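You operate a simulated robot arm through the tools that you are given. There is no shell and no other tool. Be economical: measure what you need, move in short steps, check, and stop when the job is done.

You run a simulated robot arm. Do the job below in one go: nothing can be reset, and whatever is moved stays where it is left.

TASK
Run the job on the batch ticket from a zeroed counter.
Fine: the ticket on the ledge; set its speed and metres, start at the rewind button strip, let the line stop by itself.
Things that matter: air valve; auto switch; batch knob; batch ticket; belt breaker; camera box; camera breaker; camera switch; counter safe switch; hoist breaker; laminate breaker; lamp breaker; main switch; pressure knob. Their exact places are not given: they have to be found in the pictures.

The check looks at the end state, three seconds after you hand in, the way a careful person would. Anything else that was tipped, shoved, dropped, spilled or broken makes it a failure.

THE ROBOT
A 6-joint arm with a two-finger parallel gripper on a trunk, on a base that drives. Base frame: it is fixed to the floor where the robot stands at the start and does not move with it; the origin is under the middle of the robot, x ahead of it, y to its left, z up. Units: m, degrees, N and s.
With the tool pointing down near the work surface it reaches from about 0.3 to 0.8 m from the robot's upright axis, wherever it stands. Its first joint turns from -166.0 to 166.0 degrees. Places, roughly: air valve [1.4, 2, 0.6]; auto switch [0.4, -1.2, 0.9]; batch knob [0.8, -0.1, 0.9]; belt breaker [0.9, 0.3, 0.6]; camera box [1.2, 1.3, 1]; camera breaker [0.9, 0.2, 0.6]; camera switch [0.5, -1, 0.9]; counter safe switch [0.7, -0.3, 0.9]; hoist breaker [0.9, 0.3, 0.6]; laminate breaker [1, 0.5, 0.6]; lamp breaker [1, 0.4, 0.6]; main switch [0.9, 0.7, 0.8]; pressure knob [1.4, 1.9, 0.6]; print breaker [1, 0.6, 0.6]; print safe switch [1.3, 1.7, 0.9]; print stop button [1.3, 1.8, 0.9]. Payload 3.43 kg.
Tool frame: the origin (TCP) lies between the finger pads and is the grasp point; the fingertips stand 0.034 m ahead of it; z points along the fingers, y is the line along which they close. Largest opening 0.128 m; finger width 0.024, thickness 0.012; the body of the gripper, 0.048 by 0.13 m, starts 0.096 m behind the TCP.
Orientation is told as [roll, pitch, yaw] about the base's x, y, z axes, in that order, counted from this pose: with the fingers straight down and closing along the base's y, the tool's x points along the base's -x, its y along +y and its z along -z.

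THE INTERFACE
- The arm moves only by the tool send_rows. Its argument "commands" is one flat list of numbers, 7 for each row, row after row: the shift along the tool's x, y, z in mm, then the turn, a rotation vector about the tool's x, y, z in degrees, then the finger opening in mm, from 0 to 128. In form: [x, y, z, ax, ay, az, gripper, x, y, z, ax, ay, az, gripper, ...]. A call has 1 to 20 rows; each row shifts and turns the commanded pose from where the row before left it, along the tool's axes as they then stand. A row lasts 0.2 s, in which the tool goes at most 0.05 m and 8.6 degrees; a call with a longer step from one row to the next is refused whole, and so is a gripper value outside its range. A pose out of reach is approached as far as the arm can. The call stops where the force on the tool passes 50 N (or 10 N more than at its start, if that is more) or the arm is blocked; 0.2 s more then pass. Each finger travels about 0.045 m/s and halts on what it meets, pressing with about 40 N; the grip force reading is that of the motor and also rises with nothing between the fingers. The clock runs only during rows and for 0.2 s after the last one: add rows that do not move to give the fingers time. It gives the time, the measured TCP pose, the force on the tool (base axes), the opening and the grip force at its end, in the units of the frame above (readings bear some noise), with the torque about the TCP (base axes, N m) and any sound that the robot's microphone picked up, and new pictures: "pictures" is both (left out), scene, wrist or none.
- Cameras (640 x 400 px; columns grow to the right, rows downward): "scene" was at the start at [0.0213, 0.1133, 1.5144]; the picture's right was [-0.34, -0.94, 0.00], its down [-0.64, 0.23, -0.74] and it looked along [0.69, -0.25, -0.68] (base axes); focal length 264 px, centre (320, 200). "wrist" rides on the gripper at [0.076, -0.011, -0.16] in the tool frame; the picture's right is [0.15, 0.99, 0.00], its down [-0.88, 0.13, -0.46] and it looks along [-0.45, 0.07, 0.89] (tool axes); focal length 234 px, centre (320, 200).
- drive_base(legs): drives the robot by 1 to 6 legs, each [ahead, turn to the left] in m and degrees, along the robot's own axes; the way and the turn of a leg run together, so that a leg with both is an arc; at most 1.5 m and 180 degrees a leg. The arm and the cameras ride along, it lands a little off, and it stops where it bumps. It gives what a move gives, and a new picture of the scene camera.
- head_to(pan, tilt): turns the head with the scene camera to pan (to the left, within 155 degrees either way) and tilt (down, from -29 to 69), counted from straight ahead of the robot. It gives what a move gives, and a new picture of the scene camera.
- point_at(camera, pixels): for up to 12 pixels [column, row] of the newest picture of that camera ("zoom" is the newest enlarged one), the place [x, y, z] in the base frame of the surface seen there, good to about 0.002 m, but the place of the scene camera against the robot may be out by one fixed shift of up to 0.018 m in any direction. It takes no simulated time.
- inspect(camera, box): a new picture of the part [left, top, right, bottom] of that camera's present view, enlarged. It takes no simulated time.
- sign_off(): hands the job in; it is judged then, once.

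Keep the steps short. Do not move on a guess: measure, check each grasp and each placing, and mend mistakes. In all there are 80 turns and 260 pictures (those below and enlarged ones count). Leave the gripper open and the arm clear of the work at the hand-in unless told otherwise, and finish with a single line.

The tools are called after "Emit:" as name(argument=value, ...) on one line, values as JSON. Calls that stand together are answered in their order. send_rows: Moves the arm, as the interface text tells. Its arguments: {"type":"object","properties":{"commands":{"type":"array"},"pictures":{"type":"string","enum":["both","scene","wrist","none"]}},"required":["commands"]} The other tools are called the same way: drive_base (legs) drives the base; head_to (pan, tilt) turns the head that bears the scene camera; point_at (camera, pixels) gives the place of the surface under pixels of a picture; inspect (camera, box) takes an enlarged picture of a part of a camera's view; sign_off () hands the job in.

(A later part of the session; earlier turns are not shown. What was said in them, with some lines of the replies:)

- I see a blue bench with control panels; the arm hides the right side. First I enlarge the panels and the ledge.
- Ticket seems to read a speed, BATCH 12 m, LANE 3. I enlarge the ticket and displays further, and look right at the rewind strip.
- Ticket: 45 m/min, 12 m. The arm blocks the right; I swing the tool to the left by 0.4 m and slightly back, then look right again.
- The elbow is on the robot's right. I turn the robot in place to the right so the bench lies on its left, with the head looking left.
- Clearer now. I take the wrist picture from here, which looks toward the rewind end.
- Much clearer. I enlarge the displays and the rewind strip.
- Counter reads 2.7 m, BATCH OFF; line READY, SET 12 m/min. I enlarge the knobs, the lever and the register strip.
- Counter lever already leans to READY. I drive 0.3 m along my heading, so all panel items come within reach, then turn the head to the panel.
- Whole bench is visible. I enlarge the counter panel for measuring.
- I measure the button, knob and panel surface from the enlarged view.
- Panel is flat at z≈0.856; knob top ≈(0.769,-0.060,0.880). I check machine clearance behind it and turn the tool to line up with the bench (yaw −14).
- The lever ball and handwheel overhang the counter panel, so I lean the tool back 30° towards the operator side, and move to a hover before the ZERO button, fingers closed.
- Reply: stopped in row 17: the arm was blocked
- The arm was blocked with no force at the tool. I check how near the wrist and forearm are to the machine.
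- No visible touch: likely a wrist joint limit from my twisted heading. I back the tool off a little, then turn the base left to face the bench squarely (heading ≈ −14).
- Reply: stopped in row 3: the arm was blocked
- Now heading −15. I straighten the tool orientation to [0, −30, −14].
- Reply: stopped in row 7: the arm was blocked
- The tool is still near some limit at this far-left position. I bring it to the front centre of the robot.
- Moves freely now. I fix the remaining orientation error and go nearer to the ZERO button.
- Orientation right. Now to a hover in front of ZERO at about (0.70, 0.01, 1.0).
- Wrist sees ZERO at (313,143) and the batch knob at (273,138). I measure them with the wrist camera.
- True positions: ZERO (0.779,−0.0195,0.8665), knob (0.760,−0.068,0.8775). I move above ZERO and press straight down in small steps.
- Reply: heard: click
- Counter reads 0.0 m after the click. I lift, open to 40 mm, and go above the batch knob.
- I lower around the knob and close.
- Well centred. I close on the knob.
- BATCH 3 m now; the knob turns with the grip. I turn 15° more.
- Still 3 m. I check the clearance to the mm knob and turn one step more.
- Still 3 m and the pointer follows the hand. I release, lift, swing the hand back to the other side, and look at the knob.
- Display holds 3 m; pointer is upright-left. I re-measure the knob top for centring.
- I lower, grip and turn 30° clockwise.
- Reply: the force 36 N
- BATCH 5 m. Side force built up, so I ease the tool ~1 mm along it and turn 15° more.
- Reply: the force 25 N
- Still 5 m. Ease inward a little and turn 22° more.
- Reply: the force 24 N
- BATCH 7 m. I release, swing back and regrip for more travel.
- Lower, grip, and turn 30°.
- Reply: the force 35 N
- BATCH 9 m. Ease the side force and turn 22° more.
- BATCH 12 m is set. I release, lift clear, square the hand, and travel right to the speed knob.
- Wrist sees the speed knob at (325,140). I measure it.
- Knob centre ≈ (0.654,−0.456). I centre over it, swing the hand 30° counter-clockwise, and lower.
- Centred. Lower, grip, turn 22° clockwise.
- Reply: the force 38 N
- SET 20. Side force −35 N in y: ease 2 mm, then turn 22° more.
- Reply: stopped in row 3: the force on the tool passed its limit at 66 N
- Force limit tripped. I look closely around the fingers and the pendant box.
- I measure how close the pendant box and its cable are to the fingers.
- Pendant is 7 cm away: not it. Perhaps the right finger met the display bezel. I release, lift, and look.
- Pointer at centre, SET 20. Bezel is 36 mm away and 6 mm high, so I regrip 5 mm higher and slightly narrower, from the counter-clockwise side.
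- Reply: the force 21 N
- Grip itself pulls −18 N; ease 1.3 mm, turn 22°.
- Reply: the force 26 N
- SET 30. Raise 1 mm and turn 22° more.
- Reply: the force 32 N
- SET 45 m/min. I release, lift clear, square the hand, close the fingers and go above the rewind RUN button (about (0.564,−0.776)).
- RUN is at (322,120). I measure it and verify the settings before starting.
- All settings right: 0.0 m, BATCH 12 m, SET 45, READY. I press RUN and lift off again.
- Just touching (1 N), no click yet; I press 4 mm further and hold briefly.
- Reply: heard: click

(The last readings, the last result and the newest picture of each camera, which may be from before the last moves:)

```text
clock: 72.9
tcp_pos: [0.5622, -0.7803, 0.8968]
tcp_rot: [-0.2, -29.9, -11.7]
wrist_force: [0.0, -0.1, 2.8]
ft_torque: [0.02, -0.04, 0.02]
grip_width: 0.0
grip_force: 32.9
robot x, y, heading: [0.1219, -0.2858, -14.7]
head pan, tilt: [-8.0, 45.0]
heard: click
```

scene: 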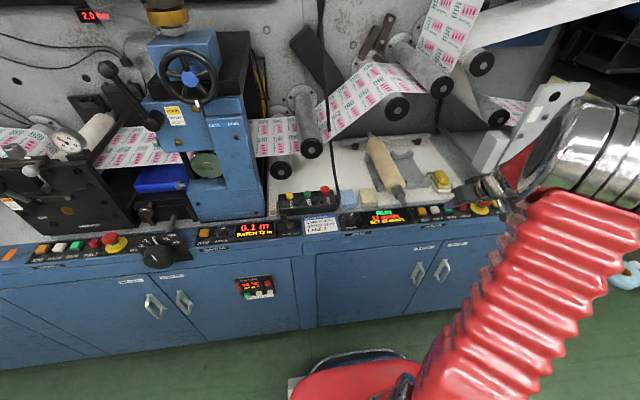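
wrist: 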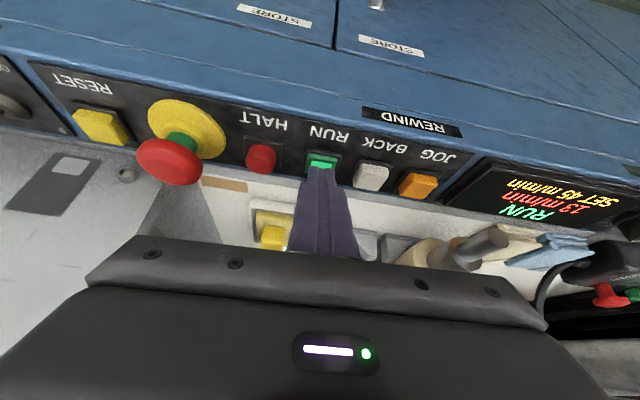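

The line runs (RUN, speed rising). I lift straight up, back off, open the gripper and let time pass.

Emit:
send_rows(commands=[-15, 0, -26, 0, 0, 0, 0, -20, 0, -34, 0, 0, 0, 0, -20, 0, -34, 0, 0, 0, 0, 0, 0, -40, 0, 0, 0, 0, 0, 0, -40, 0, 0, 0, 60, 0, 0, -40, 0, 0, 0, 60, 0, 0, 0, 0, 0, 0, 60, 0, 0, 0, 0, 0, 0, 60, 0, 0, 0, 0, 0, 0, 60, 0, 0, 0, 0, 0, 0, 60, 0, 0, 0, 0, 0, 0, 60, 0, 0, 0, 0, 0, 0, 60, 0, 0, 0, 0, 0, 0, 60, 0, 0, 0, 0, 0, 0, 60, 0, 0, 0, 0, 0, 0, 60, 0, 0, 0, 0, 0, 0, 60, 0, 0, 0, 0, 0, 0, 60, 0, 0, 0, 0, 0, 0, 60, 0, 0, 0, 0, 0, 0, 60, 0, 0, 0, 0, 0, 0, 60], pictures="scene")

Emit:
inspect(camera="scene", box=[190, 195, 430, 250])

```text
clock: 77.1
tcp_pos: [0.5037, -0.7666, 1.1065]
tcp_rot: [0.1, -29.9, -11.7]
wrist_force: [-0.2, -0.1, 0.0]
ft_torque: [0.0, -0.03, -0.02]
grip_width: 0.06
grip_force: 0.0
robot x, y, heading: [0.1279, -0.2883, -15.0]
head pan, tilt: [-8.0, 45.0]
```

scene: 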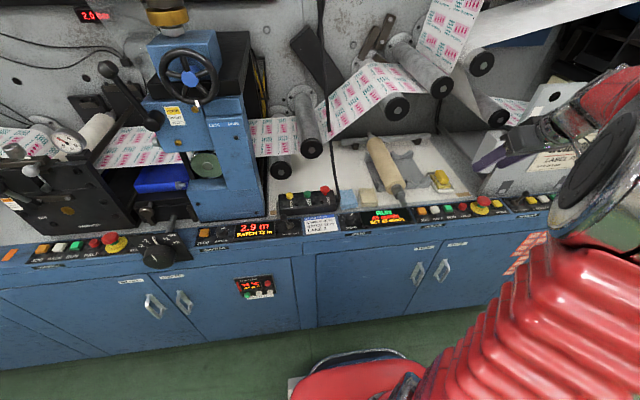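

```text
2.67 times, centred on (310, 222) of scene
```

zoom: 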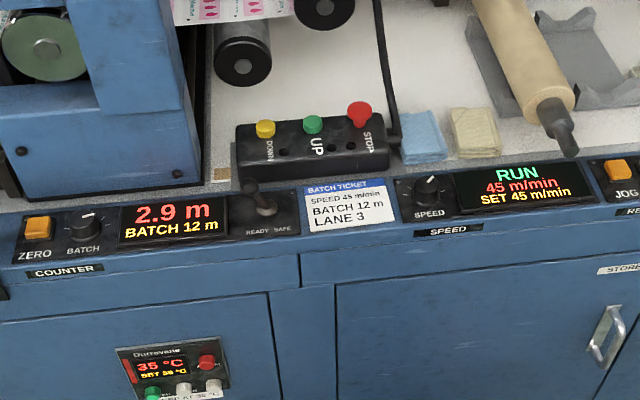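

2.9 m at 45 m/min. I wait with still rows.

Emit:
send_rows(commands=[0, 0, 0, 0, 0, 0, 80, 0, 0, 0, 0, 0, 0, 80, 0, 0, 0, 0, 0, 0, 80, 0, 0, 0, 0, 0, 0, 80, 0, 0, 0, 0, 0, 0, 80, 0, 0, 0, 0, 0, 0, 80, 0, 0, 0, 0, 0, 0, 80, 0, 0, 0, 0, 0, 0, 80, 0, 0, 0, 0, 0, 0, 80, 0, 0, 0, 0, 0, 0, 80, 0, 0, 0, 0, 0, 0, 80, 0, 0, 0, 0, 0, 0, 80, 0, 0, 0, 0, 0, 0, 80, 0, 0, 0, 0, 0, 0, 80, 0, 0, 0, 0, 0, 0, 80, 0, 0, 0, 0, 0, 0, 80, 0, 0, 0, 0, 0, 0, 80, 0, 0, 0, 0, 0, 0, 80, 0, 0, 0, 0, 0, 0, 80, 0, 0, 0, 0, 0, 0, 80], pictures="none")

Emit:
send_rows(commands=[0, 0, 0, 0, 0, 0, 100, 0, 0, 0, 0, 0, 0, 100, 0, 0, 0, 0, 0, 0, 100, 0, 0, 0, 0, 0, 0, 100, 0, 0, 0, 0, 0, 0, 100, 0, 0, 0, 0, 0, 0, 100, 0, 0, 0, 0, 0, 0, 100, 0, 0, 0, 0, 0, 0, 100, 0, 0, 0, 0, 0, 0, 100, 0, 0, 0, 0, 0, 0, 100, 0, 0, 0, 0, 0, 0, 100, 0, 0, 0, 0, 0, 0, 100, 0, 0, 0, 0, 0, 0, 100, 0, 0, 0, 0, 0, 0, 100, 0, 0, 0, 0, 0, 0, 100, 0, 0, 0, 0, 0, 0, 100, 0, 0, 0, 0, 0, 0, 100, 0, 0, 0, 0, 0, 0, 100, 0, 0, 0, 0, 0, 0, 100, 0, 0, 0, 0, 0, 0, 100], pictures="none")

Emit:
send_rows(commands=[0, 0, 0, 0, 0, 0, 100, 0, 0, 0, 0, 0, 0, 100, 0, 0, 0, 0, 0, 0, 100, 0, 0, 0, 0, 0, 0, 100, 0, 0, 0, 0, 0, 0, 100, 0, 0, 0, 0, 0, 0, 100, 0, 0, 0, 0, 0, 0, 100, 0, 0, 0, 0, 0, 0, 100, 0, 0, 0, 0, 0, 0, 100, 0, 0, 0, 0, 0, 0, 100, 0, 0, 0, 0, 0, 0, 100, 0, 0, 0, 0, 0, 0, 100, 0, 0, 0, 0, 0, 0, 100, 0, 0, 0, 0, 0, 0, 100, 0, 0, 0, 0, 0, 0, 100, 0, 0, 0, 0, 0, 0, 100, 0, 0, 0, 0, 0, 0, 100, 0, 0, 0, 0, 0, 0, 100, 0, 0, 0, 0, 0, 0, 100, 0, 0, 0, 0, 0, 0, 100], pictures="scene")

Emit:
inspect(camera="scene", box=[190, 195, 430, 250])

```text
clock: 81.3
tcp_pos: [0.5022, -0.7691, 1.1062]
tcp_rot: [0.0, -29.8, -11.7]
wrist_force: [0.7, -1.3, -0.5]
ft_torque: [0.05, -0.01, -0.01]
grip_width: 0.0798
grip_force: 0.0
robot x, y, heading: [0.1213, -0.2918, -14.7]
head pan, tilt: [-8.0, 45.0]
```

```text
clock: 85.5
tcp_pos: [0.504, -0.7672, 1.1062]
tcp_rot: [-0.1, -29.8, -11.7]
wrist_force: [-0.2, 0.2, 0.2]
ft_torque: [-0.01, -0.03, 0.03]
grip_width: 0.1001
grip_force: 0.0
robot x, y, heading: [0.1262, -0.2933, -15.1]
head pan, tilt: [-8.0, 45.0]
```

```text
clock: 89.7
tcp_pos: [0.5033, -0.7676, 1.1065]
tcp_rot: [0.0, -29.9, -11.7]
wrist_force: [0.1, -0.6, 0.0]
ft_torque: [0.03, 0.03, 0.01]
grip_width: 0.0998
grip_force: 0.0
robot x, y, heading: [0.1219, -0.2872, -15.1]
head pan, tilt: [-8.0, 45.0]
```

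scene: 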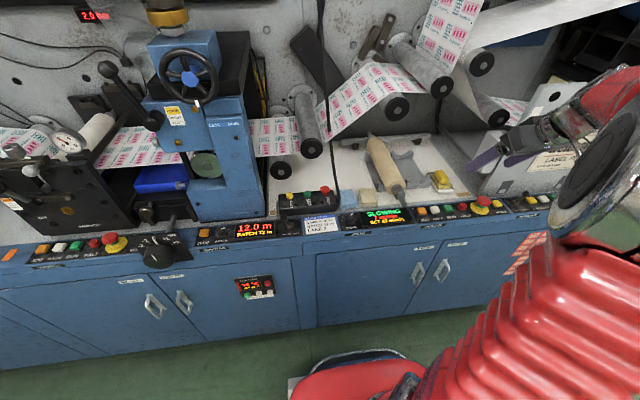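

```text
2.67 times, centred on (310, 222) of scene
```

zoom: 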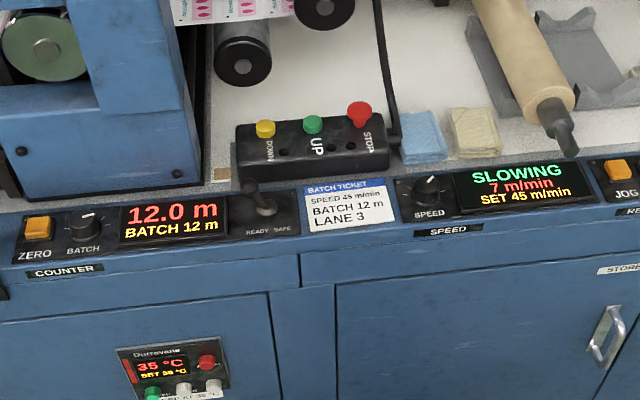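

12.0 m and SLOWING at 7 m/min. A moment more, then check the stop.

Emit:
send_rows(commands=[0, 0, 0, 0, 0, 0, 100, 0, 0, 0, 0, 0, 0, 100, 0, 0, 0, 0, 0, 0, 100, 0, 0, 0, 0, 0, 0, 100, 0, 0, 0, 0, 0, 0, 100, 0, 0, 0, 0, 0, 0, 100, 0, 0, 0, 0, 0, 0, 100, 0, 0, 0, 0, 0, 0, 100, 0, 0, 0, 0, 0, 0, 100, 0, 0, 0, 0, 0, 0, 100], pictures="scene")

Emit:
inspect(camera="scene", box=[190, 195, 430, 250])

```text
clock: 91.9
tcp_pos: [0.5045, -0.7665, 1.1066]
tcp_rot: [0.0, -29.9, -11.6]
wrist_force: [-0.5, 0.3, -0.2]
ft_torque: [-0.01, -0.03, -0.01]
grip_width: 0.0999
grip_force: 0.0
robot x, y, heading: [0.1253, -0.2923, -14.8]
head pan, tilt: [-8.0, 45.0]
```

scene: 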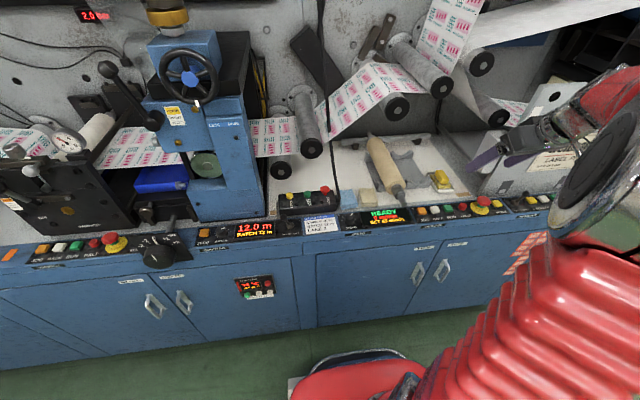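

```text
2.67 times, centred on (310, 222) of scene
```

zoom: 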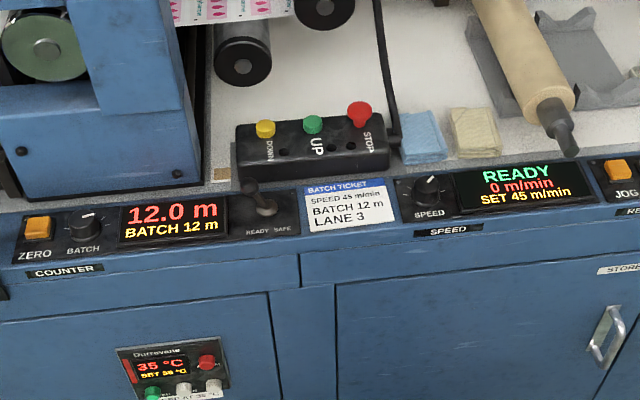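

The line stopped by itself: 12.0 m, 0 m/min, READY. The gripper is open and clear, so I hand in.

Emit:
sign_off()

```text
The job is handed in.
```

The batch ran from a zeroed counter at 45 m/min, started at the rewind RUN button, and the line stopped by itself at 12.0 m, showing READY.
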